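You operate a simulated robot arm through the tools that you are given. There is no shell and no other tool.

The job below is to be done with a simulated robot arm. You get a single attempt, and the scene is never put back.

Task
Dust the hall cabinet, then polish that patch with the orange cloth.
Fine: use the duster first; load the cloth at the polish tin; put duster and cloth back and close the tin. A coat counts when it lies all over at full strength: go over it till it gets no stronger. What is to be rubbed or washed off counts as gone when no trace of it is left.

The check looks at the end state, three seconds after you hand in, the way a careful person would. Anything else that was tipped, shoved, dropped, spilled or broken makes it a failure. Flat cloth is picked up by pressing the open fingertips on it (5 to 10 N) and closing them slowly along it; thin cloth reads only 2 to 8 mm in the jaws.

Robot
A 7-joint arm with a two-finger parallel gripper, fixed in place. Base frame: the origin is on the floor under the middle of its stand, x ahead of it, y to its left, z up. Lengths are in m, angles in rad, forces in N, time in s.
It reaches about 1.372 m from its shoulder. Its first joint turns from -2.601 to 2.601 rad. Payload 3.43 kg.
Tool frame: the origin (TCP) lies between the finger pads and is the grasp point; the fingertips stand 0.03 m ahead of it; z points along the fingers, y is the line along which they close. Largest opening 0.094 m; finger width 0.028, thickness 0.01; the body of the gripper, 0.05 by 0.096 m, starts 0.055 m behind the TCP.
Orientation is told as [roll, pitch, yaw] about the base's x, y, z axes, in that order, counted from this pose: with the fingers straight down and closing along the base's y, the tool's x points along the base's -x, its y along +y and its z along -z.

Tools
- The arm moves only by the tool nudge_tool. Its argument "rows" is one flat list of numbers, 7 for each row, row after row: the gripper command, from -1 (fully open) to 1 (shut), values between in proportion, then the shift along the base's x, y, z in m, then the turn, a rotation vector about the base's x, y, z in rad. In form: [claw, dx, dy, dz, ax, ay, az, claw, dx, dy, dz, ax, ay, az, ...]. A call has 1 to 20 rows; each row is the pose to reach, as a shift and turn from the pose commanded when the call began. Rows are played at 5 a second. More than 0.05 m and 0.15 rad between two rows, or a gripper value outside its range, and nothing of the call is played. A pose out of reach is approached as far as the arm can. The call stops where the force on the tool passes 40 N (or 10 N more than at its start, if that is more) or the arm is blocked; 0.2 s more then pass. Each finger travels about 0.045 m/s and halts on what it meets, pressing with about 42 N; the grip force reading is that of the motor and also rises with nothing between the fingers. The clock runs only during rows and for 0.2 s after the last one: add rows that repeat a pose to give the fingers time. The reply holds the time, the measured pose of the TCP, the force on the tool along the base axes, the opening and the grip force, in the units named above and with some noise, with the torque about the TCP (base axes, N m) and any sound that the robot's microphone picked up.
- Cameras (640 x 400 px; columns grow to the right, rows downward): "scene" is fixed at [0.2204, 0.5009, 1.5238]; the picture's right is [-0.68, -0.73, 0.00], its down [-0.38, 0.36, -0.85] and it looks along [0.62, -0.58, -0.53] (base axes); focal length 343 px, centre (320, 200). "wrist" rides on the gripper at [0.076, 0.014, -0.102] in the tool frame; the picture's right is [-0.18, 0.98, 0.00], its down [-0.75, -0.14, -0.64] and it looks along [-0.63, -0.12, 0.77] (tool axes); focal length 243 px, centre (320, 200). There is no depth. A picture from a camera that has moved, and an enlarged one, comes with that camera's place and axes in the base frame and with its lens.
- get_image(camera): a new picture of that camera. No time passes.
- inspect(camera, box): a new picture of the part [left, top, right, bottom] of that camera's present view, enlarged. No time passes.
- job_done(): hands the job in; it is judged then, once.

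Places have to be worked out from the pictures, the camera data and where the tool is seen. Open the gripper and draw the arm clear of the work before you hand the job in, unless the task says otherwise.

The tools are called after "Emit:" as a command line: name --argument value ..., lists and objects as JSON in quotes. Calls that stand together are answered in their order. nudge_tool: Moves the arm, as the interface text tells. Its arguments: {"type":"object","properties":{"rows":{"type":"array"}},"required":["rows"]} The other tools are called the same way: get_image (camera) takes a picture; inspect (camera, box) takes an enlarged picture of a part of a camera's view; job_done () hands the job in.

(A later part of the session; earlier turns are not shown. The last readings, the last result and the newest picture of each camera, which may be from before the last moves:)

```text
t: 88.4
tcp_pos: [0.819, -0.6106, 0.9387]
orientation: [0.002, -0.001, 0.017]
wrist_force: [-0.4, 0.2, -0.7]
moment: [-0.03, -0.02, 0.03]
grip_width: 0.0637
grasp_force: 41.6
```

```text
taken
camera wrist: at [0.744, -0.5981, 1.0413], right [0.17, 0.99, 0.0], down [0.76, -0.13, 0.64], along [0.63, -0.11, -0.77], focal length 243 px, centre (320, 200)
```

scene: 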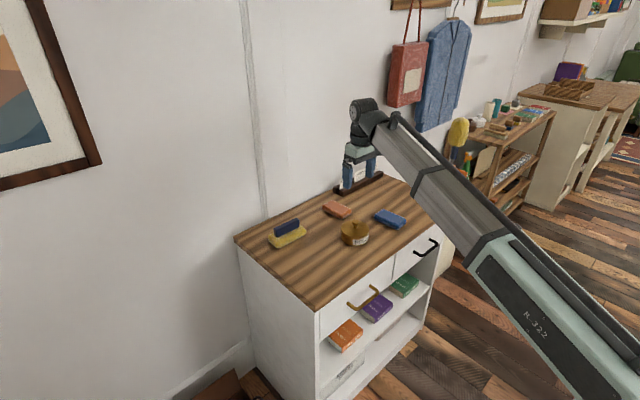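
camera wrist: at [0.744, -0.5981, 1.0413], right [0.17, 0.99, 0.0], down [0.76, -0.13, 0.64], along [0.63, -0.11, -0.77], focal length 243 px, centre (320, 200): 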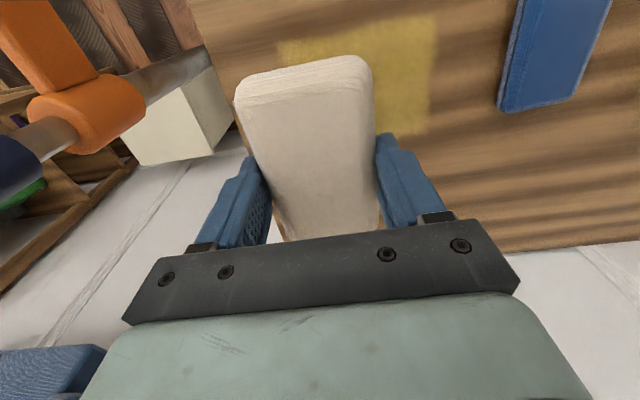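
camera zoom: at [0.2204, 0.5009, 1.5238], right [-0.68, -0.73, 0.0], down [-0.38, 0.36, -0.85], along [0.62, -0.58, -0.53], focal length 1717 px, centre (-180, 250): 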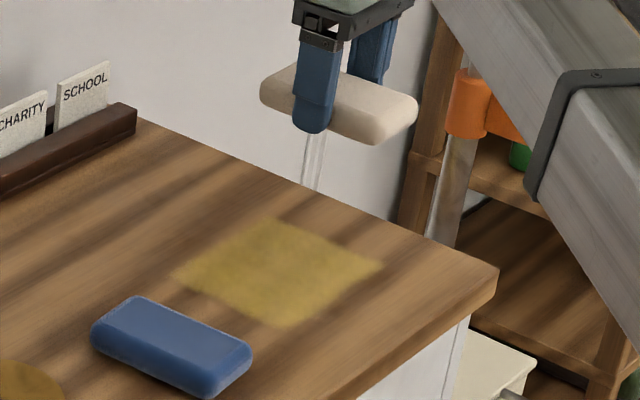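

The coat now looks even, but it ends close to where the dust reached on the -y and +x sides. I go back down shifted toward there and extend the coat about 1–1.5 cm on those sides.

Emit:
nudge_tool --rows '[1, 0.006, -0.003, -0.03, 0, 0, 0, 1, 0.012, -0.006, -0.07, 0, 0, 0, 1, 0.019, -0.01, -0.105, 0, 0, 0, 1, 0.019, -0.01, -0.12, 0, 0, 0, 1, 0.019, -0.01, -0.125, 0, 0, 0, 1, 0.019, -0.01, -0.1268, 0, 0, 0, 1, 0.019, -0.01, -0.1278, 0, 0, 0]'

```text
t: 90.0
tcp_pos: [0.837, -0.6187, 0.8103]
orientation: [0.002, -0.001, 0.018]
wrist_force: [-1.3, 0.1, 2.4]
moment: [-0.05, -0.04, -0.05]
grip_width: 0.0636
grasp_force: 41.8
```

Light contact is made. I press slightly more and rub lanes at x≈0.837, 0.82 and 0.803, between y≈-0.63 and -0.545.

Emit:
nudge_tool --rows '[1, 0, -0.011, -0.0007, 0, 0, 0, 1, 0, 0.004, -0.0007, 0, 0, 0, 1, 0, 0.021, -0.0007, 0, 0, 0, 1, 0, 0.038, -0.0007, 0, 0, 0, 1, 0, 0.055, -0.0007, 0, 0, 0, 1, 0, 0.072, -0.0007, 0, 0, 0, 1, 0, 0.055, -0.0007, 0, 0, 0, 1, 0, 0.038, -0.0007, 0, 0, 0, 1, 0, 0.021, -0.0007, 0, 0, 0, 1, 0, 0.004, -0.0007, 0, 0, 0, 1, 0, -0.011, -0.0007, 0, 0, 0, 1, -0.012, -0.011, -0.0007, 0, 0, 0, 1, -0.024, -0.011, -0.0007, 0, 0, 0, 1, -0.034, -0.011, -0.0007, 0, 0, 0, 1, -0.034, 0.004, -0.0007, 0, 0, 0, 1, -0.034, 0.021, -0.0007, 0, 0, 0, 1, -0.034, 0.038, -0.0007, 0, 0, 0, 1, -0.034, 0.055, -0.0007, 0, 0, 0, 1, -0.034, 0.072, -0.0007, 0, 0, 0]'

```text
t: 94.0
tcp_pos: [0.8033, -0.5496, 0.81]
orientation: [0.002, 0.0, 0.017]
wrist_force: [-1.1, -3.7, 7.6]
moment: [-0.19, -0.01, 0.06]
grip_width: 0.0637
grasp_force: 42.1
```

All strokes completed at about 8 N. I do another set in reverse over the same lanes and then lift to look.

Emit:
nudge_tool --rows '[1, 0, -0.017, -0.0002, 0, 0, 0, 1, 0, -0.034, -0.0002, 0, 0, 0, 1, 0, -0.051, -0.0002, 0, 0, 0, 1, 0, -0.068, -0.0002, 0, 0, 0, 1, 0, -0.082, -0.0002, 0, 0, 0, 1, 0.01, -0.082, -0.0002, 0, 0, 0, 1, 0.018, -0.082, -0.0002, 0, 0, 0, 1, 0.018, -0.066, -0.0002, 0, 0, 0, 1, 0.018, -0.05, -0.0002, 0, 0, 0, 1, 0.018, -0.034, -0.0002, 0, 0, 0, 1, 0.018, -0.017, -0.0002, 0, 0, 0, 1, 0.018, 0, -0.0002, 0, 0, 0, 1, 0.027, 0, -0.0002, 0, 0, 0, 1, 0.036, 0.0, -0.0002, 0, 0, 0, 1, 0.036, -0.017, -0.0002, 0, 0, 0, 1, 0.036, -0.034, -0.0002, 0, 0, 0, 1, 0.036, -0.051, -0.0002, 0, 0, 0, 1, 0.036, -0.068, -0.0002, 0, 0, 0, 1, 0.036, -0.082, -0.0002, 0, 0, 0]'

Emit:
nudge_tool --rows '[1, 0, 0, 0.005, 0, 0, 0, 1, 0, 0, 0.03, 0, 0, 0, 1, 0, 0, 0.07, 0, 0, 0, 1, 0, 0.0, 0.11, 0, 0, 0, 1, 0, 0.0, 0.13, 0, 0, 0]'

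Emit:
inspect --camera "scene" --box '[395, 185, 455, 222]'

Emit:
inspect --camera "scene" --box '[370, 150, 470, 230]'

```text
t: 98.0
tcp_pos: [0.8403, -0.6298, 0.8115]
orientation: [0.002, -0.001, 0.018]
wrist_force: [-0.5, 6.8, 14.7]
moment: [0.08, -0.01, -0.01]
grip_width: 0.0638
grasp_force: 42.0
```

```text
t: 99.2
tcp_pos: [0.838, -0.6313, 0.9389]
orientation: [0.002, 0.0, 0.018]
wrist_force: [-0.2, -0.8, -0.1]
moment: [0.02, -0.01, 0.02]
grip_width: 0.0639
grasp_force: 42.4
```

```text
10.67 times, centred on (425, 204) of scene
camera zoom: at [0.2204, 0.5009, 1.5238], right [-0.68, -0.73, 0.0], down [-0.38, 0.36, -0.85], along [0.62, -0.58, -0.53], focal length 3662 px, centre (-800, 163)
```

zoom: 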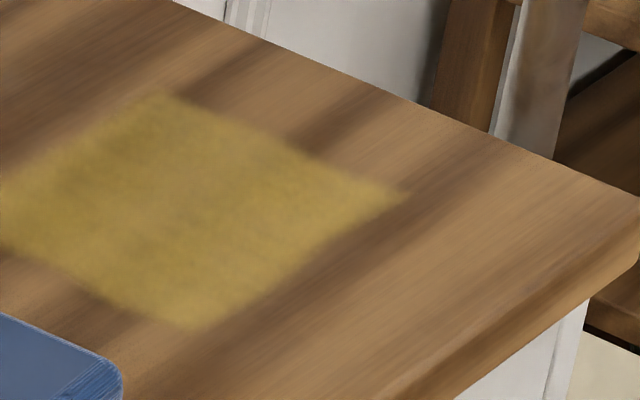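

```text
5.00 times, centred on (420, 190) of scene
camera zoom: at [0.2204, 0.5009, 1.5238], right [-0.68, -0.73, 0.0], down [-0.38, 0.36, -0.85], along [0.62, -0.58, -0.53], focal length 1717 px, centre (-180, 250)
```

zoom: 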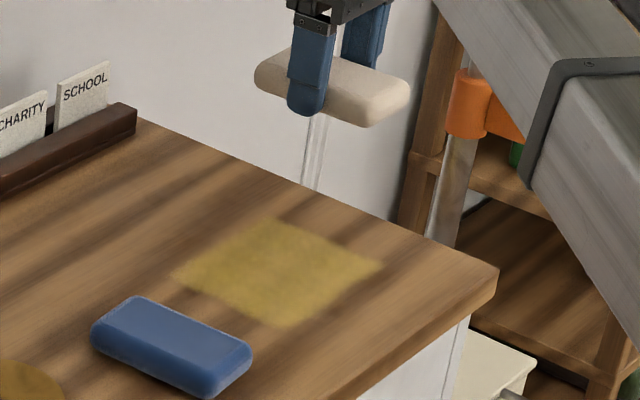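

The coat's edges did not move even though I rubbed further out, so the coated rectangle is the whole patch: x≈0.768–0.88 and y≈-0.64…-0.50. It is getting stronger, so I go back to the tin to reload before finishing to full strength.

Emit:
nudge_tool --rows '[1, 0, 0.04, 0, 0, 0, 0, 1, -0.001, 0.08, 0, 0, 0, 0, 1, -0.002, 0.12, 0, 0, 0, 0, 1, -0.003, 0.16, 0, 0, 0, 0, 1, -0.004, 0.2, 0, 0, 0, 0, 1, -0.005, 0.24, 0, 0, 0, 0, 1, -0.006, 0.28, 0, 0, 0, 0, 1, -0.006, 0.32, 0, 0, 0, 0, 1, -0.006, 0.36, 0, 0, 0, 0, 1, -0.006, 0.385, 0, 0, 0, 0, 1, -0.006, 0.393, -0.01, 0, 0, 0, 1, -0.006, 0.393, -0.04, 0, 0, 0, 1, -0.006, 0.393, -0.07, 0, 0, 0, 1, -0.006, 0.393, -0.085, 0, 0, 0, 1, -0.006, 0.393, -0.09, 0, 0, 0]'

Emit:
inspect --camera "scene" --box '[300, 160, 420, 260]'

```text
t: 102.4
tcp_pos: [0.8329, -0.238, 0.8473]
orientation: [0.0, 0.0, 0.017]
wrist_force: [-0.3, 0.7, -0.4]
moment: [0.02, 0.0, -0.01]
grip_width: 0.0635
grasp_force: 42.2
```

```text
4.00 times, centred on (360, 210) of scene
camera zoom: at [0.2204, 0.5009, 1.5238], right [-0.68, -0.73, 0.0], down [-0.38, 0.36, -0.85], along [0.62, -0.58, -0.53], focal length 1373 px, centre (160, 160)
```

zoom: 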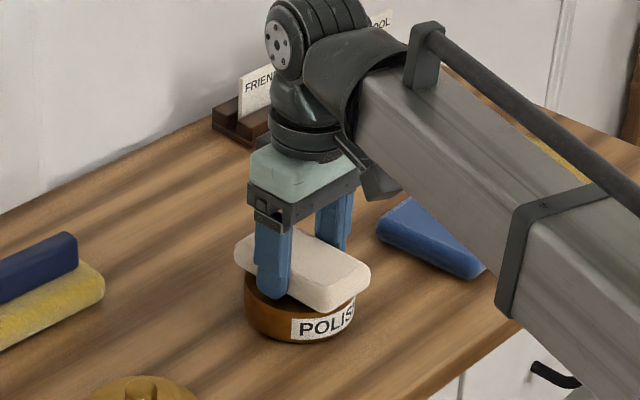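

The cloth is just above the polish. I press down lightly in small steps and hold with small twists.

Emit:
nudge_tool --rows '[1, 0, 0, -0.001, 0, 0, 0, 1, 0, 0, -0.002, 0, 0, 0, 1, 0, 0, -0.0028, 0, 0, 0, 1, 0, 0, -0.0028, 0, 0, 0.04, 1, 0, 0.002, -0.0028, 0, 0, 0.06, 1, 0, 0, -0.0028, 0, 0, 0.02, 1, 0, -0.002, -0.0028, 0, 0, -0.03, 1, 0, 0, -0.0028, 0, 0, -0.06, 1, 0, 0, -0.0028, 0, 0, -0.02, 1, 0, 0, -0.0028, 0, 0, 0, 1, 0, 0, -0.0028, 0, 0, 0, 1, 0, 0, -0.0028, 0, 0, 0]'

Emit:
nudge_tool --rows '[1, 0, 0, 0.005, 0, 0, 0, 1, 0, 0, 0.02, 0, 0, 0, 1, 0, 0, 0.045, 0, 0, 0, 1, 0, 0, 0.07, 0, 0, 0, 1, 0, 0, 0.09, 0, 0, 0]'

Emit:
inspect --camera "scene" --box '[300, 150, 420, 250]'

```text
t: 105.0
tcp_pos: [0.8337, -0.2365, 0.8471]
orientation: [0.002, 0.001, 0.017]
wrist_force: [0.2, 0.0, 0.3]
moment: [0.0, -0.01, 0.02]
grip_width: 0.0634
grasp_force: 41.8
```

```text
t: 106.2
tcp_pos: [0.8324, -0.2385, 0.9376]
orientation: [0.001, -0.001, 0.018]
wrist_force: [-0.8, -0.2, -0.5]
moment: [-0.02, 0.01, 0.0]
grip_width: 0.0636
grasp_force: 41.4
```

```text
4.00 times, centred on (360, 200) of scene
camera zoom: at [0.2204, 0.5009, 1.5238], right [-0.68, -0.73, 0.0], down [-0.38, 0.36, -0.85], along [0.62, -0.58, -0.53], focal length 1373 px, centre (160, 200)
```

zoom: 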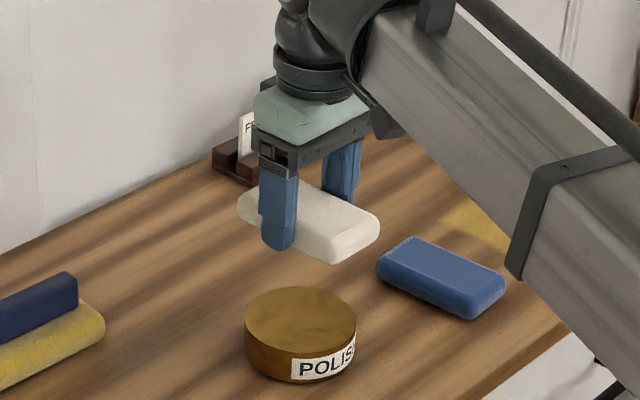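

The cloth looks whiter again, but the force stayed near zero, so the contact was very light. I press once more, a little deeper, to make sure it is properly loaded.

Emit:
nudge_tool --rows '[1, 0, 0, -0.03, 0, 0, 0, 1, 0, 0, -0.06, 0, 0, 0, 1, 0, 0, -0.082, 0, 0, 0, 1, 0, 0, -0.089, 0, 0, 0, 1, 0, 0, -0.091, 0, 0, 0, 1, 0, 0, -0.0922, 0, 0, 0, 1, 0, 0, -0.093, 0, 0, 0]'

```text
t: 107.8
tcp_pos: [0.832, -0.2368, 0.8458]
orientation: [-0.001, -0.001, 0.017]
wrist_force: [-5.0, -1.3, 36.6]
moment: [-0.06, 0.35, -0.04]
grip_width: 0.0634
grasp_force: 41.8
```

That's a firm 37 N, so I ease off about 1.5 mm, twist slightly to load, then lift away.

Emit:
nudge_tool --rows '[1, 0, 0, 0.0012, 0, 0, 0, 1, 0, 0, 0.0015, 0, 0, 0.03, 1, 0, 0, 0.0015, 0, 0, 0.06, 1, 0, 0, 0.0015, 0, 0, 0.0, 1, 0, 0, 0.0015, 0, 0, -0.06, 1, 0, 0, 0.0015, 0, 0, -0.02, 1, 0, 0, 0.0015, 0, 0, 0, 1, 0, 0, 0.006, 0, 0, 0, 1, 0, 0, 0.025, 0, 0, 0, 1, 0, 0, 0.06, 0, 0, 0, 1, 0, 0, 0.09, 0, 0, 0, 1, 0, 0, 0.09, 0, 0, 0]'

Emit:
inspect --camera "scene" --box '[300, 150, 420, 250]'

```text
t: 110.4
tcp_pos: [0.8325, -0.2356, 0.9348]
orientation: [0.002, 0.001, 0.017]
wrist_force: [0.6, -0.1, -0.1]
moment: [0.04, -0.02, 0.03]
grip_width: 0.0636
grasp_force: 42.1
```

```text
4.00 times, centred on (360, 200) of scene
camera zoom: at [0.2204, 0.5009, 1.5238], right [-0.68, -0.73, 0.0], down [-0.38, 0.36, -0.85], along [0.62, -0.58, -0.53], focal length 1373 px, centre (160, 200)
```

zoom: 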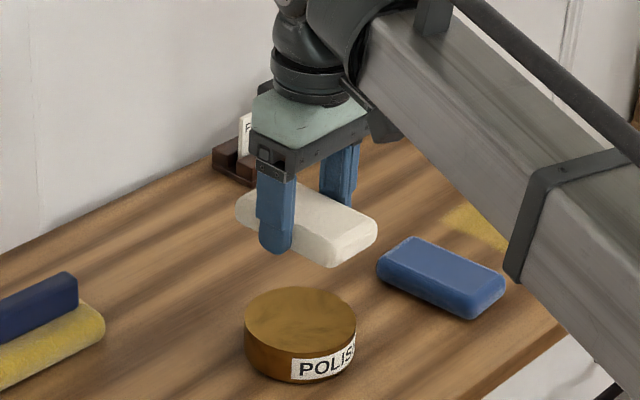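

Loaded again, with the tin in place. I carry the cloth back over the patch and down to near contact.

Emit:
nudge_tool --rows '[1, -0.001, -0.04, 0, 0, 0, 0, 1, -0.002, -0.08, 0, 0, 0, 0, 1, -0.003, -0.12, 0, 0, 0, 0, 1, -0.004, -0.16, 0, 0, 0, 0, 1, -0.006, -0.2, 0, 0, 0, 0, 1, -0.008, -0.24, 0, 0, 0, 0, 1, -0.009, -0.28, 0, 0, 0, 0, 1, -0.01, -0.32, 0, 0, 0, 0, 1, -0.01, -0.335, -0.02, 0, 0, 0, 1, -0.01, -0.335, -0.06, 0, 0, 0, 1, -0.01, -0.335, -0.1, 0, 0, 0, 1, -0.01, -0.335, -0.117, 0, 0, 0, 1, -0.01, -0.335, -0.121, 0, 0, 0, 1, -0.01, -0.335, -0.123, 0, 0, 0, 1, -0.01, -0.335, -0.124, 0, 0, 0]'

```text
t: 113.6
tcp_pos: [0.8231, -0.5727, 0.8112]
orientation: [0.002, 0.0, 0.016]
wrist_force: [1.4, -0.1, 6.5]
moment: [-0.04, 0.02, -0.01]
grip_width: 0.0638
grasp_force: 42.1
```

Contact at 6.5 N. I rub three lanes across the full patch, to y centre -0.527 on the far side and -0.615 on the near side.

Emit:
nudge_tool --rows '[1, 0, 0.015, -0.0003, 0, 0, 0, 1, 0, 0.03, -0.0003, 0, 0, 0, 1, 0, 0.045, -0.0003, 0, 0, 0, 1, 0.008, 0.045, -0.0003, 0, 0, 0, 1, 0.014, 0.045, -0.0003, 0, 0, 0, 1, 0.014, 0.028, -0.0003, 0, 0, 0, 1, 0.014, 0.011, -0.0003, 0, 0, 0, 1, 0.014, -0.006, -0.0003, 0, 0, 0, 1, 0.014, -0.023, -0.0003, 0, 0, 0, 1, 0.014, -0.042, -0.0003, 0, 0, 0, 1, 0.002, -0.042, -0.0003, 0, 0, 0, 1, -0.012, -0.042, -0.0003, 0, 0, 0, 1, -0.012, -0.025, -0.0003, 0, 0, 0, 1, -0.012, -0.008, -0.0003, 0, 0, 0, 1, -0.012, 0.009, -0.0003, 0, 0, 0, 1, -0.012, 0.026, -0.0003, 0, 0, 0, 1, -0.012, 0.045, -0.0003, 0, 0, 0, 1, -0.006, 0.03, -0.0003, 0, 0, 0, 1, 0.0, 0.015, -0.0003, 0, 0, 0, 1, 0, 0, -0.0003, 0, 0, 0]'

Emit:
nudge_tool --rows '[1, 0, -0.014, 0, 0, 0, 0, 1, 0, -0.028, 0, 0, 0, 0, 1, 0, -0.042, 0, 0, 0, 0, 1, -0.008, -0.042, 0, 0, 0, 0, 1, -0.014, -0.042, 0, 0, 0, 0, 1, -0.014, -0.025, 0, 0, 0, 0, 1, -0.014, -0.008, 0, 0, 0, 0, 1, -0.014, 0.009, 0, 0, 0, 0, 1, -0.014, 0.026, 0, 0, 0, 0, 1, -0.014, 0.043, 0, 0, 0, 0, 1, 0.0, 0.043, 0, 0, 0, 0, 1, 0.014, 0.043, 0, 0, 0, 0, 1, 0.014, 0.026, 0, 0, 0, 0, 1, 0.014, 0.009, 0, 0, 0, 0, 1, 0.014, -0.008, 0, 0, 0, 0, 1, 0.014, -0.025, 0, 0, 0, 0, 1, 0.014, -0.042, 0, 0, 0, 0, 1, 0.0, -0.042, 0, 0, 0, 0]'

Emit:
nudge_tool --rows '[1, 0, 0, 0.005, 0, 0, 0, 1, 0, 0, 0.03, 0, 0, 0, 1, 0, -0.01, 0.07, 0, 0, 0, 1, 0, -0.02, 0.11, 0, 0, 0, 1, 0, -0.02, 0.13, 0, 0, 0]'

Emit:
inspect --camera "scene" --box '[395, 185, 455, 222]'

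Emit:
inspect --camera "scene" --box '[370, 150, 470, 230]'

```text
t: 117.8
tcp_pos: [0.8238, -0.5709, 0.8113]
orientation: [0.003, -0.002, 0.018]
wrist_force: [0.9, 8.1, 15.8]
moment: [0.07, 0.15, -0.1]
grip_width: 0.0632
grasp_force: 42.1
```

```text
t: 121.6
tcp_pos: [0.8236, -0.616, 0.8101]
orientation: [-0.001, -0.004, 0.018]
wrist_force: [10.5, -2.3, 22.2]
moment: [0.12, 0.17, -0.05]
grip_width: 0.0635
grasp_force: 42.1
```

```text
t: 122.8
tcp_pos: [0.8221, -0.6346, 0.9391]
orientation: [0.001, 0.0, 0.019]
wrist_force: [-1.0, 0.9, -1.0]
moment: [-0.04, -0.01, 0.01]
grip_width: 0.0638
grasp_force: 42.0
```

```text
10.67 times, centred on (425, 204) of scene
camera zoom: at [0.2204, 0.5009, 1.5238], right [-0.68, -0.73, 0.0], down [-0.38, 0.36, -0.85], along [0.62, -0.58, -0.53], focal length 3662 px, centre (-800, 163)
```

zoom: 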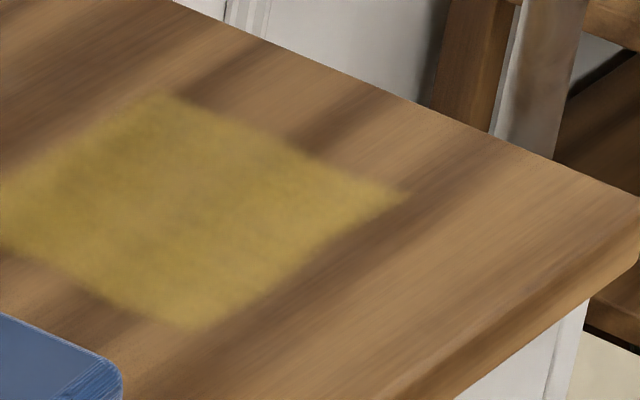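

```text
5.00 times, centred on (420, 190) of scene
camera zoom: at [0.2204, 0.5009, 1.5238], right [-0.68, -0.73, 0.0], down [-0.38, 0.36, -0.85], along [0.62, -0.58, -0.53], focal length 1717 px, centre (-180, 250)
```

zoom: 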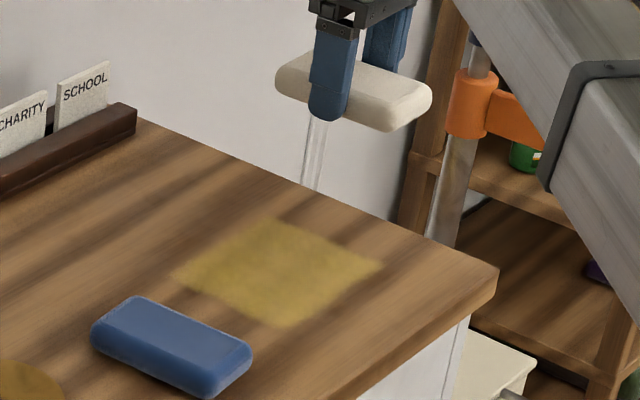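

The coat looks the same as before this round and the cloth stays white, so it seems saturated. I move to a vantage point where the wrist camera sees the patch directly to check evenness.

Emit:
nudge_tool --rows '[1, -0.005, 0.035, 0.015, 0, 0, 0, 1, -0.01, 0.07, 0.03, 0, 0, 0, 1, -0.015, 0.105, 0.045, 0, 0, 0, 1, -0.02, 0.14, 0.06, 0, 0, 0, 1, -0.025, 0.175, 0.075, 0, 0, 0, 1, -0.03, 0.21, 0.09, 0, 0, 0, 1, -0.036, 0.245, 0.1, 0, 0, 0, 1, -0.042, 0.285, 0.11, 0, 0, 0, 1, -0.042, 0.285, 0.11, 0, 0, 0]'

Emit:
get_image --camera "wrist"

Emit:
inspect --camera "wrist" --box '[100, 70, 260, 190]'

Emit:
inspect --camera "scene" --box '[380, 185, 450, 225]'

```text
t: 124.8
tcp_pos: [0.7807, -0.3491, 1.0505]
orientation: [0.003, 0.0, 0.018]
wrist_force: [0.1, -0.4, -0.6]
moment: [0.01, 0.01, -0.03]
grip_width: 0.0636
grasp_force: 42.2
```

```text
taken
camera wrist: at [0.704, -0.337, 1.1532], right [0.17, 0.99, 0.0], down [0.76, -0.13, 0.64], along [0.63, -0.11, -0.77], focal length 243 px, centre (320, 200)
```

wrist: 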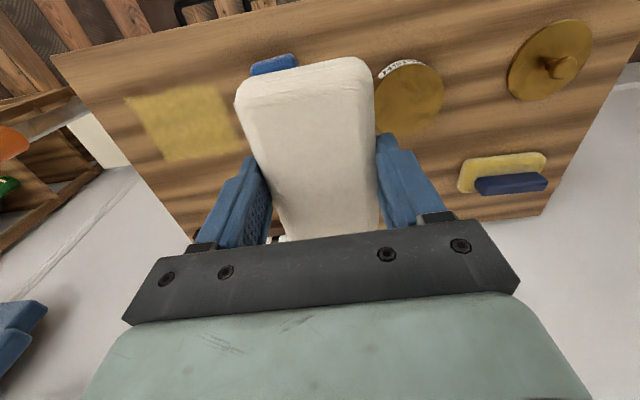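

```text
3.33 times, centred on (180, 130) of wrist
camera zoom: at [0.704, -0.337, 1.1532], right [0.17, 0.99, 0.0], down [0.76, -0.13, 0.64], along [0.63, -0.11, -0.77], focal length 809 px, centre (787, 433)
```

zoom: 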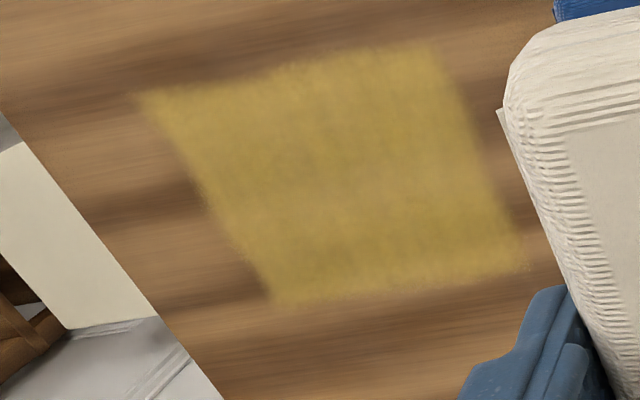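

```text
9.14 times, centred on (415, 205) of scene
camera zoom: at [0.2204, 0.5009, 1.5238], right [-0.68, -0.73, 0.0], down [-0.38, 0.36, -0.85], along [0.62, -0.58, -0.53], focal length 3139 px, centre (-549, 154)
```

zoom: 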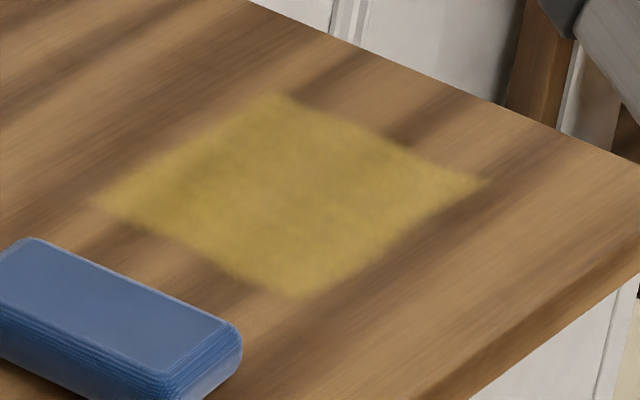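

The coat covers the whole rectangle quite evenly. To be sure it gets no stronger, I do one more full round with the still-loaded cloth and then compare from this same vantage.

Emit:
nudge_tool --rows '[1, 0.008, -0.04, -0.02, 0, 0, 0, 1, 0.016, -0.08, -0.04, 0, 0, 0, 1, 0.024, -0.12, -0.06, 0, 0, 0, 1, 0.032, -0.16, -0.08, 0, 0, 0, 1, 0.042, -0.2, -0.1, 0, 0, 0, 1, 0.042, -0.221, -0.13, 0, 0, 0, 1, 0.042, -0.221, -0.17, 0, 0, 0, 1, 0.042, -0.221, -0.205, 0, 0, 0, 1, 0.042, -0.221, -0.225, 0, 0, 0, 1, 0.042, -0.221, -0.234, 0, 0, 0, 1, 0.042, -0.221, -0.2375, 0, 0, 0, 1, 0.042, -0.221, -0.239, 0, 0, 0, 1, 0.042, -0.221, -0.2396, 0, 0, 0]'

```text
t: 127.6
tcp_pos: [0.8245, -0.5697, 0.8116]
orientation: [0.001, 0.0, 0.019]
wrist_force: [-0.5, -0.1, 0.6]
moment: [-0.04, -0.1, -0.02]
grip_width: 0.0638
grasp_force: 42.2
```

Just touching. I press about 1 mm more and rub x-direction strokes this time, in three y lanes, to cross the earlier strokes.

Emit:
nudge_tool --rows '[1, 0, 0.0, -0.0008, 0, 0, 0, 1, 0.0, 0.015, -0.0011, 0, 0, 0, 1, 0, 0.03, -0.0011, 0, 0, 0, 1, 0, 0.042, -0.0011, 0, 0, 0, 1, 0.015, 0.042, -0.0011, 0, 0, 0, 1, 0.0, 0.042, -0.0011, 0, 0, 0, 1, -0.016, 0.042, -0.0011, 0, 0, 0, 1, -0.016, 0.025, -0.0011, 0, 0, 0, 1, 0.0, 0.02, -0.0011, 0, 0, 0, 1, 0.016, 0.015, -0.0011, 0, 0, 0, 1, 0.016, 0.0, -0.0011, 0, 0, 0, 1, 0.0, 0.0, -0.0011, 0, 0, 0, 1, -0.016, 0.0, -0.0011, 0, 0, 0, 1, -0.016, -0.016, -0.0011, 0, 0, 0, 1, 0.0, -0.02, -0.0011, 0, 0, 0, 1, 0.016, -0.025, -0.0011, 0, 0, 0, 1, 0.016, -0.043, -0.0011, 0, 0, 0, 1, 0.0, -0.043, -0.0011, 0, 0, 0, 1, -0.016, -0.043, -0.0011, 0, 0, 0, 1, 0, -0.043, -0.0011, 0, 0, 0]'

Emit:
nudge_tool --rows '[1, 0.0, 0.015, 0, 0, 0, 0, 1, 0, 0.03, 0, 0, 0, 0, 1, 0, 0.045, 0, 0, 0, 0, 1, 0.01, 0.06, 0, 0, 0, 0, 1, 0.01, 0.075, 0, 0, 0, 0, 1, 0.01, 0.088, 0, 0, 0, 0, 1, 0.01, 0.073, 0, 0, 0, 0, 1, 0.01, 0.057, 0, 0, 0, 0, 1, 0.01, 0.04, 0, 0, 0, 0, 1, 0.01, 0.023, 0, 0, 0, 0, 1, 0.01, 0.006, 0, 0, 0, 0, 1, -0.005, 0.0, 0, 0, 0, 0, 1, -0.014, 0.006, 0, 0, 0, 0, 1, -0.014, 0.023, 0, 0, 0, 0, 1, -0.014, 0.04, 0, 0, 0, 0, 1, -0.014, 0.057, 0, 0, 0, 0, 1, -0.014, 0.073, 0, 0, 0, 0, 1, -0.014, 0.088, 0, 0, 0, 0, 1, -0.005, 0.075, 0, 0, 0, 0, 1, 0.0, 0.06, 0, 0, 0, 0]'

```text
t: 131.8
tcp_pos: [0.816, -0.6126, 0.8097]
orientation: [-0.002, 0.003, 0.016]
wrist_force: [-2.9, 0.2, 15.5]
moment: [0.1, -0.79, 0.05]
grip_width: 0.0635
grasp_force: 41.2
stopped in row 20: the force on the tool passed its limit at 42 N (the readings are from after the stop); the commanded pose is now the measured one
```

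```text
t: 132.8
tcp_pos: [0.825, -0.5519, 0.8107]
orientation: [-0.002, 0.004, 0.016]
wrist_force: [-2.1, 1.3, 13.6]
moment: [0.25, -0.29, 0.06]
grip_width: 0.0638
grasp_force: 41.8
stopped in row 5: the force on the tool passed its limit at 42 N (the readings are from after the stop); the commanded pose is now the measured one
```

The press is running a bit high, so I raise 0.6 mm and finish the lanes.

Emit:
nudge_tool --rows '[1, 0.0, 0.012, 0.0006, 0, 0, 0, 1, 0, 0.024, 0.0006, 0, 0, 0, 1, 0.01, 0.024, 0.0006, 0, 0, 0, 1, 0.012, 0.01, 0.0006, 0, 0, 0, 1, 0.012, -0.006, 0.0006, 0, 0, 0, 1, 0.012, -0.022, 0.0006, 0, 0, 0, 1, 0.012, -0.038, 0.0006, 0, 0, 0, 1, 0.012, -0.053, 0.0006, 0, 0, 0, 1, 0.012, -0.064, 0.0006, 0, 0, 0, 1, 0.0, -0.064, 0.0006, 0, 0, 0, 1, -0.012, -0.064, 0.0006, 0, 0, 0, 1, -0.014, -0.05, 0.0006, 0, 0, 0, 1, -0.014, -0.034, 0.0006, 0, 0, 0, 1, -0.014, -0.018, 0.0006, 0, 0, 0, 1, -0.014, -0.002, 0.0006, 0, 0, 0, 1, -0.014, 0.012, 0.0006, 0, 0, 0, 1, -0.014, 0.024, 0.0006, 0, 0, 0, 1, 0.0, 0.01, 0.0006, 0, 0, 0, 1, 0.0, -0.01, 0.0006, 0, 0, 0]'

Emit:
nudge_tool --rows '[1, 0, 0, 0.005, 0, 0, 0, 1, 0, 0, 0.03, 0, 0, 0, 1, 0, 0, 0.07, 0, 0, 0, 1, -0.01, 0.03, 0.11, 0, 0, 0, 1, -0.02, 0.07, 0.14, 0, 0, 0, 1, -0.03, 0.11, 0.17, 0, 0, 0, 1, -0.04, 0.15, 0.2, 0, 0, 0, 1, -0.044, 0.19, 0.22, 0, 0, 0, 1, -0.044, 0.213, 0.239, 0, 0, 0, 1, -0.044, 0.213, 0.239, 0, 0, 0]'

Emit:
get_image --camera "wrist"

Emit:
inspect --camera "wrist" --box '[100, 70, 260, 190]'

Emit:
inspect --camera "scene" --box '[380, 185, 450, 225]'

```text
t: 136.8
tcp_pos: [0.8259, -0.5601, 0.8116]
orientation: [0.001, 0.006, 0.016]
wrist_force: [1.8, 10.4, 18.6]
moment: [0.3, 0.16, -0.13]
grip_width: 0.0637
grasp_force: 42.1
```

```text
refused: row 4 steps farther than a row can; nothing moved
```

```text
taken
camera wrist: at [0.7513, -0.5486, 0.9135], right [0.17, 0.99, 0.0], down [0.76, -0.13, 0.64], along [0.63, -0.11, -0.77], focal length 243 px, centre (320, 200)
```

wrist: 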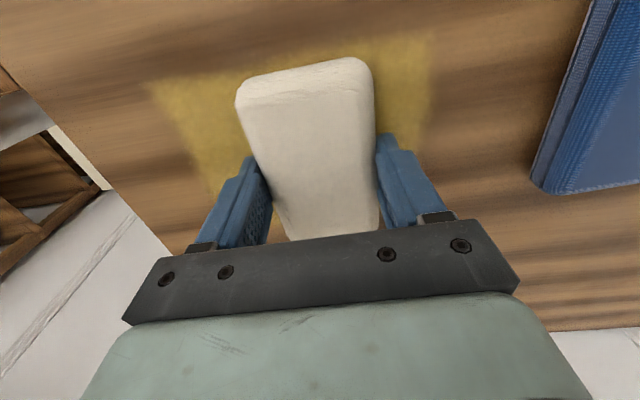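

```text
3.33 times, centred on (180, 130) of wrist
camera zoom: at [0.7513, -0.5486, 0.9135], right [0.17, 0.99, 0.0], down [0.76, -0.13, 0.64], along [0.63, -0.11, -0.77], focal length 809 px, centre (787, 433)
```

zoom: 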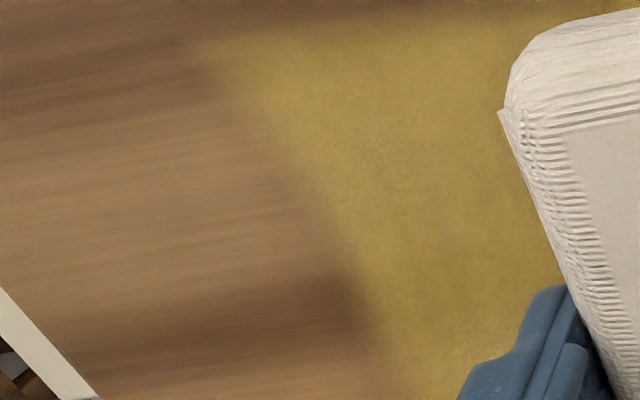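

```text
9.14 times, centred on (415, 205) of scene
camera zoom: at [0.2204, 0.5009, 1.5238], right [-0.68, -0.73, 0.0], down [-0.38, 0.36, -0.85], along [0.62, -0.58, -0.53], focal length 3139 px, centre (-549, 154)
```

zoom: 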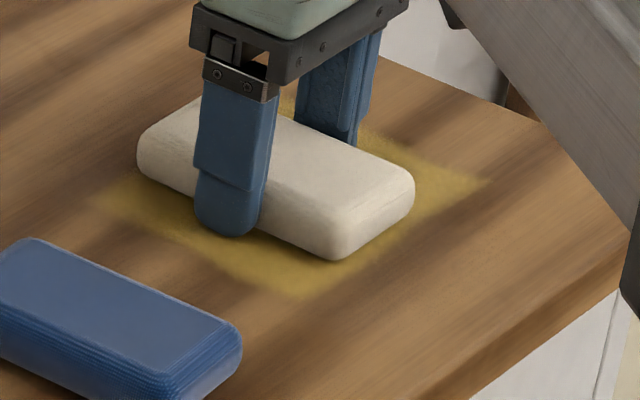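

The rub finished, but the lift was refused because one step was too long. I lift again with shorter steps to the comparison vantage.

Emit:
nudge_tool --rows '[1, 0, 0, 0.005, 0, 0, 0, 1, 0, 0, 0.03, 0, 0, 0, 1, 0, 0, 0.07, 0, 0, 0, 1, -0.007, 0.025, 0.1, 0, 0, 0, 1, -0.014, 0.055, 0.13, 0, 0, 0, 1, -0.021, 0.085, 0.16, 0, 0, 0, 1, -0.028, 0.115, 0.19, 0, 0, 0, 1, -0.035, 0.15, 0.215, 0, 0, 0, 1, -0.044, 0.185, 0.235, 0, 0, 0, 1, -0.044, 0.213, 0.239, 0, 0, 0, 1, -0.044, 0.213, 0.239, 0, 0, 0]'

Emit:
get_image --camera "wrist"

Emit:
inspect --camera "wrist" --box '[100, 70, 260, 190]'

Emit:
inspect --camera "scene" --box '[380, 185, 450, 225]'

```text
t: 139.2
tcp_pos: [0.7824, -0.3517, 1.0502]
orientation: [-0.003, 0.005, 0.013]
wrist_force: [0.4, 0.0, -0.6]
moment: [0.03, 0.03, 0.0]
grip_width: 0.0636
grasp_force: 41.7
```

```text
taken
camera wrist: at [0.7073, -0.3389, 1.1527], right [0.17, 0.99, 0.0], down [0.76, -0.13, 0.64], along [0.63, -0.11, -0.77], focal length 243 px, centre (320, 200)
```

wrist: 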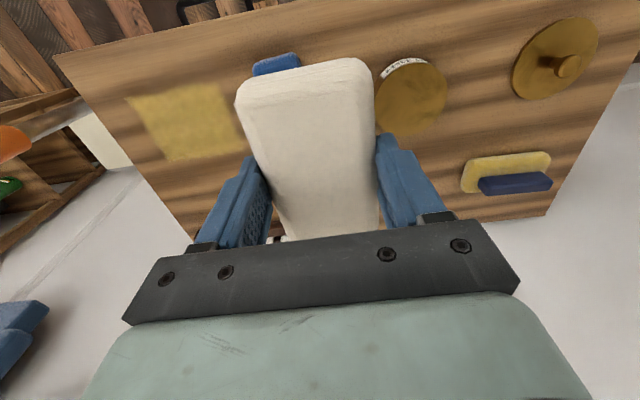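

```text
3.33 times, centred on (180, 130) of wrist
camera zoom: at [0.7073, -0.3389, 1.1527], right [0.17, 0.99, 0.0], down [0.76, -0.13, 0.64], along [0.63, -0.11, -0.77], focal length 809 px, centre (787, 433)
```

zoom: 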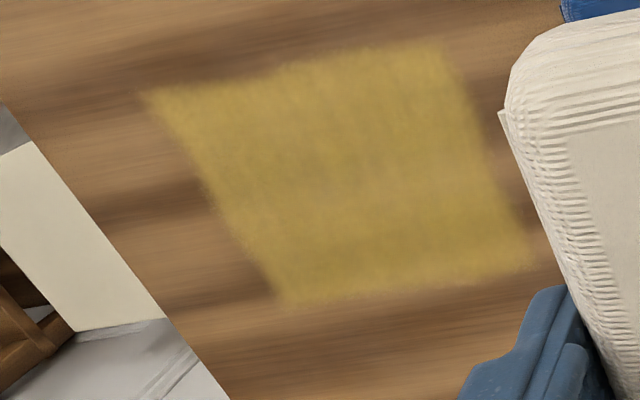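

```text
9.14 times, centred on (415, 205) of scene
camera zoom: at [0.2204, 0.5009, 1.5238], right [-0.68, -0.73, 0.0], down [-0.38, 0.36, -0.85], along [0.62, -0.58, -0.53], focal length 3139 px, centre (-549, 154)
```

zoom: 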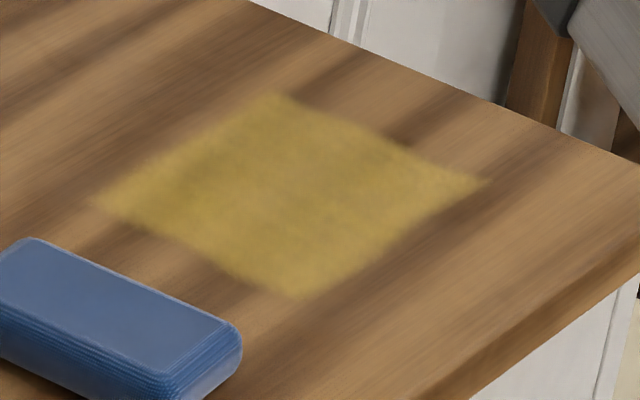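

The coat looks identical to the view before this round, so it is at full strength. I take the cloth back to its home at (0.9905,-0.3072).

Emit:
nudge_tool --rows '[1, 0.035, 0.008, -0.01, 0, -0.002, 0.003, 1, 0.07, 0.016, -0.02, 0.001, -0.003, 0.006, 1, 0.105, 0.024, -0.04, 0.002, -0.004, 0.006, 1, 0.14, 0.032, -0.06, 0.002, -0.004, 0.006, 1, 0.175, 0.04, -0.08, 0.002, -0.004, 0.006, 1, 0.208, 0.0445, -0.1, 0.002, -0.004, 0.006, 1, 0.208, 0.0445, -0.14, 0.002, -0.004, 0.006, 1, 0.208, 0.0445, -0.18, 0.002, -0.004, 0.006, 1, 0.208, 0.0445, -0.21, 0.002, -0.004, 0.006, 1, 0.208, 0.0445, -0.225, 0.002, -0.004, 0.006, 1, 0.208, 0.0445, -0.23, 0.002, -0.004, 0.006, 1, 0.208, 0.0445, -0.233, 0.002, -0.004, 0.006, 1, 0.208, 0.0445, -0.233, 0.002, -0.004, 0.006]'

Emit:
inspect --camera "scene" --box '[300, 160, 390, 230]'

```text
t: 142.0
tcp_pos: [0.9885, -0.306, 0.8154]
orientation: [0.0, 0.002, 0.021]
wrist_force: [0.0, 0.2, -0.4]
moment: [0.04, -0.02, -0.03]
grip_width: 0.0634
grasp_force: 41.9
```

```text
5.71 times, centred on (345, 195) of scene
camera zoom: at [0.2204, 0.5009, 1.5238], right [-0.68, -0.73, 0.0], down [-0.38, 0.36, -0.85], along [0.62, -0.58, -0.53], focal length 1962 px, centre (177, 229)
```

zoom: 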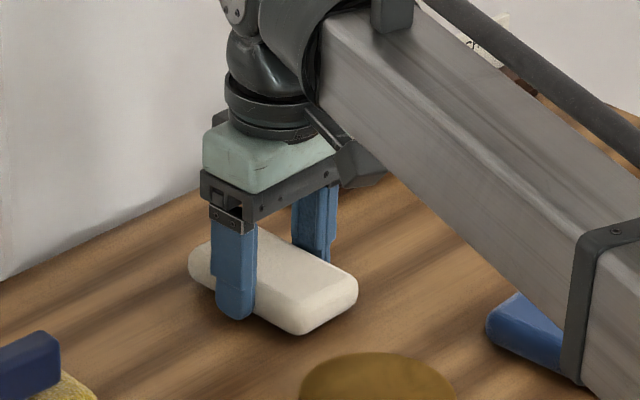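

The cloth hovers right at its old place. I lower the last few mm to touch, then release slowly and rise.

Emit:
nudge_tool --rows '[1, 0.001, -0.0005, -0.001, 0, 0, 0, 1, 0.001, -0.001, -0.002, 0, 0, 0, 1, 0.001, -0.001, -0.003, 0, 0, 0, 1, 0.001, -0.001, -0.0035, 0, 0, 0]'

```text
t: 143.0
tcp_pos: [0.9909, -0.3071, 0.8129]
orientation: [0.0, 0.002, 0.021]
wrist_force: [0.3, -0.8, -0.6]
moment: [-0.01, 0.01, 0.02]
grip_width: 0.0637
grasp_force: 42.1
```

The cloth is within about 1 mm of the table. I lower 1 mm more, open slowly and lift clear.

Emit:
nudge_tool --rows '[1, 0, 0, -0.0007, 0, 0, 0, 1, 0, 0, -0.0012, 0, 0, 0, 0.2, 0, 0, -0.0012, 0, 0, 0, -0.4, 0, 0, -0.0012, 0, 0, 0, -0.7, 0, 0, -0.0012, 0, 0, 0, -1, 0, 0, -0.0012, 0, 0, 0, -1, 0, 0, -0.0012, 0, 0, 0, -1, 0, 0, 0.01, 0, 0, 0, -1, 0, 0, 0.04, 0, 0, 0, -1, 0, 0, 0.08, 0, 0, 0, -1, 0, 0, 0.12, 0, 0, 0, -1, 0, 0, 0.16, 0, 0, 0, -1, 0, 0, 0.18, 0, 0, 0]'

Emit:
get_image --camera "wrist"

Emit:
inspect --camera "scene" --box '[250, 170, 410, 270]'

```text
t: 145.8
tcp_pos: [0.9893, -0.3071, 0.9917]
orientation: [0.0, 0.003, 0.022]
wrist_force: [0.3, -0.1, 1.0]
moment: [0.02, 0.06, 0.03]
grip_width: 0.0942
grasp_force: 0.0
```

```text
taken
camera wrist: at [0.9143, -0.2949, 1.0948], right [0.16, 0.99, 0.0], down [0.76, -0.13, 0.64], along [0.63, -0.11, -0.77], focal length 243 px, centre (320, 200)
```

wrist: 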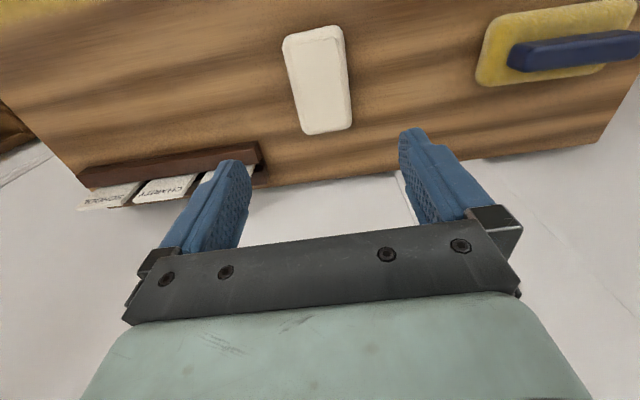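

```text
4.00 times, centred on (330, 220) of scene
camera zoom: at [0.2204, 0.5009, 1.5238], right [-0.68, -0.73, 0.0], down [-0.38, 0.36, -0.85], along [0.62, -0.58, -0.53], focal length 1373 px, centre (280, 120)
```

zoom: 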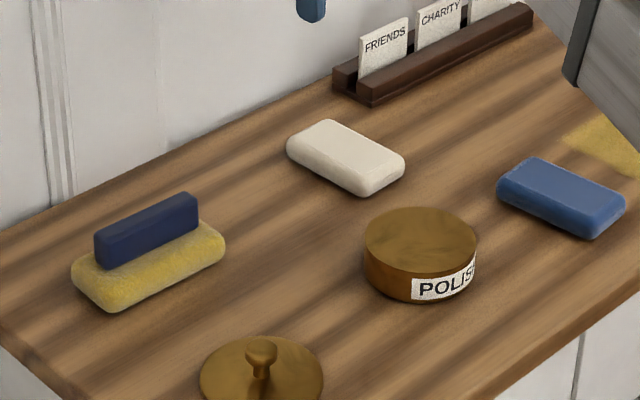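

The cloth is back in place. Now I fetch the lid: I move above it at (0.8235,-0.0435).

Emit:
nudge_tool --rows '[-1, -0.02, 0.033, 0, 0, 0, -0.01, -1, -0.04, 0.066, 0, 0, -0.002, -0.02, -1, -0.06, 0.1, 0, 0, -0.003, -0.02, -1, -0.08, 0.133, 0, 0, -0.003, -0.02, -1, -0.105, 0.166, 0, 0, -0.003, -0.02, -1, -0.125, 0.2, 0, 0, -0.003, -0.02, -1, -0.145, 0.233, 0, 0, -0.003, -0.02, -1, -0.166, 0.263, 0, 0, -0.003, -0.02, -1, -0.166, 0.263, 0, 0, -0.003, -0.02]'

Emit:
inspect --camera "wrist" --box '[220, 10, 420, 135]'

```text
t: 147.8
tcp_pos: [0.8249, -0.0427, 0.9914]
orientation: [-0.001, -0.001, 0.0]
wrist_force: [0.6, 0.2, -0.3]
moment: [0.01, 0.0, -0.04]
grip_width: 0.0938
grasp_force: 0.1
```

```text
3.20 times, centred on (320, 72) of wrist
camera zoom: at [0.7498, -0.0303, 1.0936], right [0.18, 0.98, 0.0], down [0.75, -0.14, 0.64], along [0.63, -0.12, -0.77], focal length 776 px, centre (320, 608)
```

zoom: 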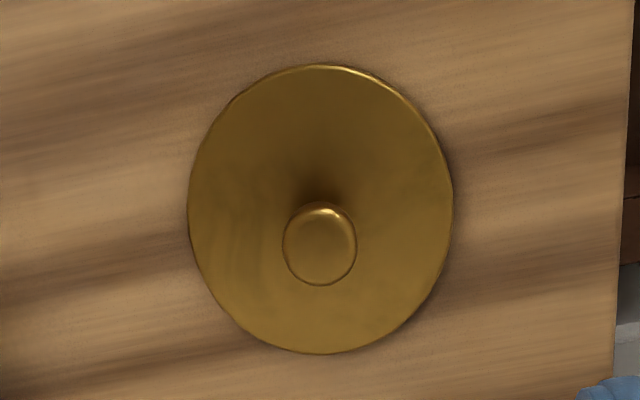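

The knob is centred under the gripper. I descend to TCP z≈0.821 and close on it.

Emit:
nudge_tool --rows '[-1, 0, 0, -0.04, 0, 0, 0, -1, -0.001, 0, -0.08, 0, 0, 0, -1, -0.001, 0, -0.12, 0, 0, 0, -1, -0.001, 0, -0.15, 0, 0, 0, -1, -0.001, 0, -0.163, 0, 0, 0, -1, -0.001, 0, -0.17, 0, 0, 0, -0.4, -0.001, 0, -0.17, 0, 0, 0, 0.1, -0.001, 0, -0.17, 0, 0, 0, 0.4, -0.001, 0, -0.17, 0, 0, 0, 0.8, -0.001, 0, -0.17, 0, 0, 0, 1, -0.001, 0, -0.17, 0, 0, 0, 1, -0.001, 0, -0.17, 0, 0, 0, 1, -0.001, 0, -0.17, 0, 0, 0]'

Emit:
inspect --camera "scene" --box '[270, 210, 360, 270]'

```text
t: 150.6
tcp_pos: [0.8237, -0.0435, 0.8204]
orientation: [0.002, -0.001, 0.003]
wrist_force: [-0.5, 0.2, 2.9]
moment: [0.14, 0.02, 0.08]
grip_width: 0.0241
grasp_force: 42.0
```

```text
6.67 times, centred on (315, 240) of scene
camera zoom: at [0.2204, 0.5009, 1.5238], right [-0.68, -0.73, 0.0], down [-0.38, 0.36, -0.85], along [0.62, -0.58, -0.53], focal length 2289 px, centre (353, -67)
```

zoom: 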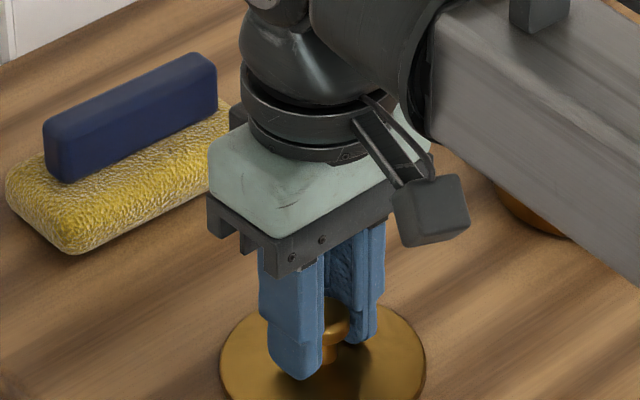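

The lid is held by its knob. I lift and carry it over the tin to (0.8337,-0.2385), then check alignment.

Emit:
nudge_tool --rows '[1, 0, 0, 0.01, 0, 0, 0, 1, 0, 0, 0.04, 0, 0, 0, 1, 0, 0, 0.08, 0, 0, 0, 1, 0.002, -0.035, 0.08, 0, 0, 0, 1, 0.004, -0.07, 0.08, 0, 0, 0, 1, 0.006, -0.105, 0.08, 0, 0, 0, 1, 0.008, -0.14, 0.08, 0, 0, 0, 1, 0.01, -0.17, 0.08, 0, 0, 0, 1, 0.01, -0.195, 0.08, 0, 0, 0, 1, 0.01, -0.195, 0.08, 0, 0, 0]'

Emit:
get_image --camera "wrist"

Emit:
inspect --camera "scene" --box '[310, 180, 400, 260]'

```text
t: 152.8
tcp_pos: [0.8314, -0.241, 0.8999]
orientation: [0.0, -0.001, 0.002]
wrist_force: [-0.9, 1.3, -0.7]
moment: [-0.02, -0.02, -0.01]
grip_width: 0.0243
grasp_force: 42.1
```

```text
taken
camera wrist: at [0.7559, -0.2275, 1.0027], right [0.18, 0.98, 0.0], down [0.75, -0.14, 0.64], along [0.63, -0.12, -0.77], focal length 243 px, centre (320, 200)
```

wrist: 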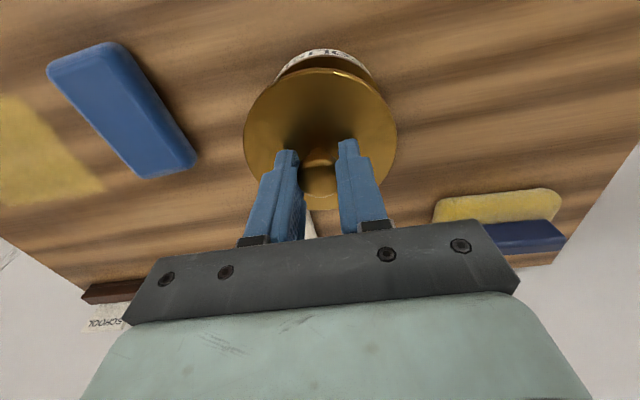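

```text
5.00 times, centred on (355, 220) of scene
camera zoom: at [0.2204, 0.5009, 1.5238], right [-0.68, -0.73, 0.0], down [-0.38, 0.36, -0.85], along [0.62, -0.58, -0.53], focal length 1717 px, centre (145, 100)
```

zoom: 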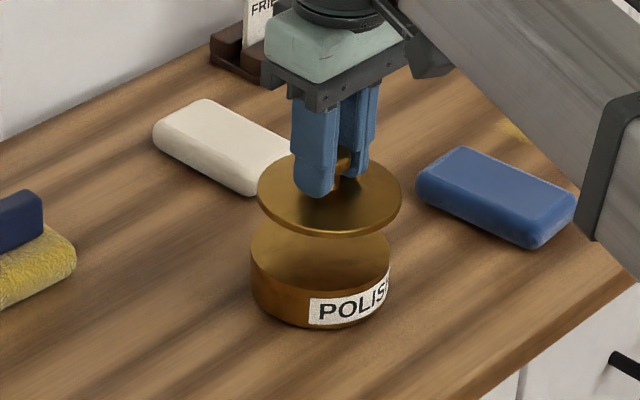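

The lid is about 3 mm off toward -x and -y, in both the reading and the picture. I correct by (+0.0023,+0.0025), lower to just above the tin, and check again.

Emit:
nudge_tool --rows '[1, 0.0023, 0.0025, 0, 0, 0, 0, 1, 0.0023, 0.0025, -0.015, 0, 0, 0, 1, 0.0023, 0.0025, -0.03, 0, 0, 0, 1, 0.0023, 0.0025, -0.038, 0, 0, 0, 1, 0.0023, 0.0025, -0.04, 0, 0, 0, 1, 0.0023, 0.0025, -0.04, 0, 0, 0]'

Emit:
inspect --camera "scene" --box '[325, 210, 385, 250]'

Emit:
get_image --camera "wrist"

```text
t: 154.2
tcp_pos: [0.8361, -0.2361, 0.8625]
orientation: [0.001, -0.002, 0.0]
wrist_force: [-0.1, -0.8, -0.5]
moment: [-0.03, 0.02, 0.0]
grip_width: 0.024
grasp_force: 42.1
```

```text
10.00 times, centred on (355, 230) of scene
camera zoom: at [0.2204, 0.5009, 1.5238], right [-0.68, -0.73, 0.0], down [-0.38, 0.36, -0.85], along [0.62, -0.58, -0.53], focal length 3433 px, centre (-30, -100)
```

zoom: 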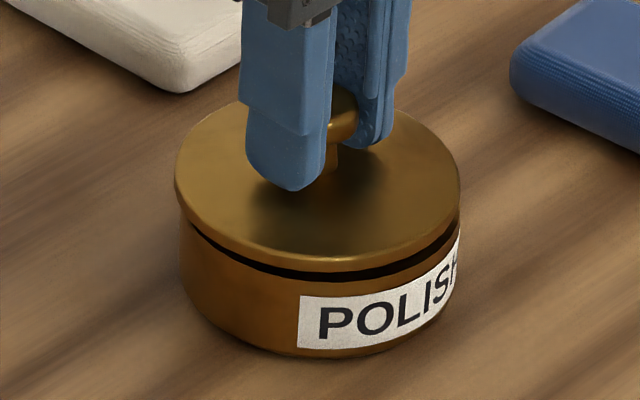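

```text
taken
camera wrist: at [0.7591, -0.2229, 0.9645], right [0.18, 0.98, 0.0], down [0.75, -0.14, 0.64], along [0.63, -0.12, -0.77], focal length 243 px, centre (320, 200)
```

wrist: 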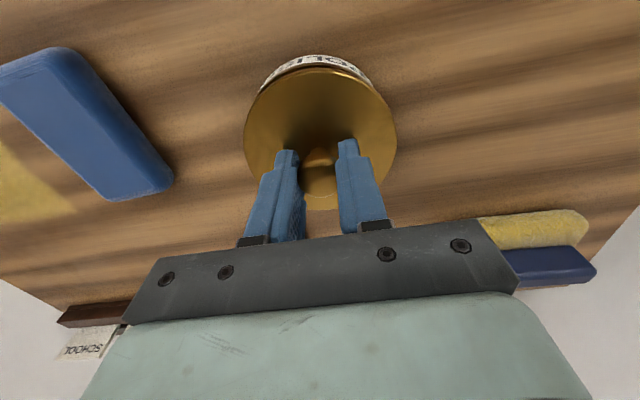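

The lid is within about 1.3 mm of centred, slightly toward +x and +y. I trim (-0.001,-0.001) and lower it onto the tin in small steps.

Emit:
nudge_tool --rows '[1, -0.001, -0.001, -0.002, 0, 0, 0, 1, -0.001, -0.001, -0.004, 0, 0, 0, 1, -0.001, -0.001, -0.0055, 0, 0, 0, 1, -0.001, -0.001, -0.007, 0, 0, 0]'

Emit:
inspect --camera "scene" --box '[325, 210, 385, 250]'

```text
t: 155.2
tcp_pos: [0.8335, -0.2367, 0.858]
orientation: [0.0, -0.003, 0.001]
wrist_force: [-7.7, 0.2, 20.8]
moment: [0.23, 0.24, 0.19]
grip_width: 0.0239
grasp_force: 42.5
heard: snap
```

```text
10.00 times, centred on (355, 230) of scene
camera zoom: at [0.2204, 0.5009, 1.5238], right [-0.68, -0.73, 0.0], down [-0.38, 0.36, -0.85], along [0.62, -0.58, -0.53], focal length 3433 px, centre (-30, -100)
```

zoom: 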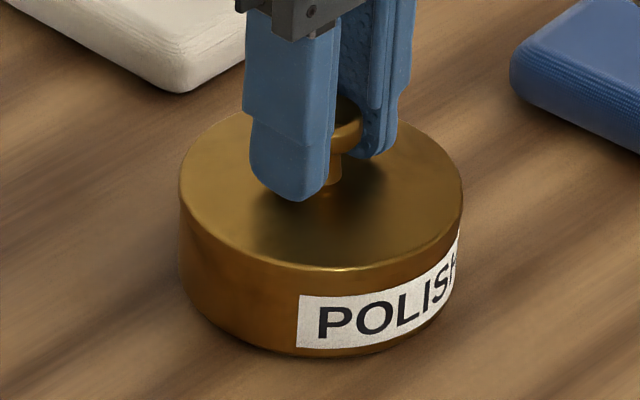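

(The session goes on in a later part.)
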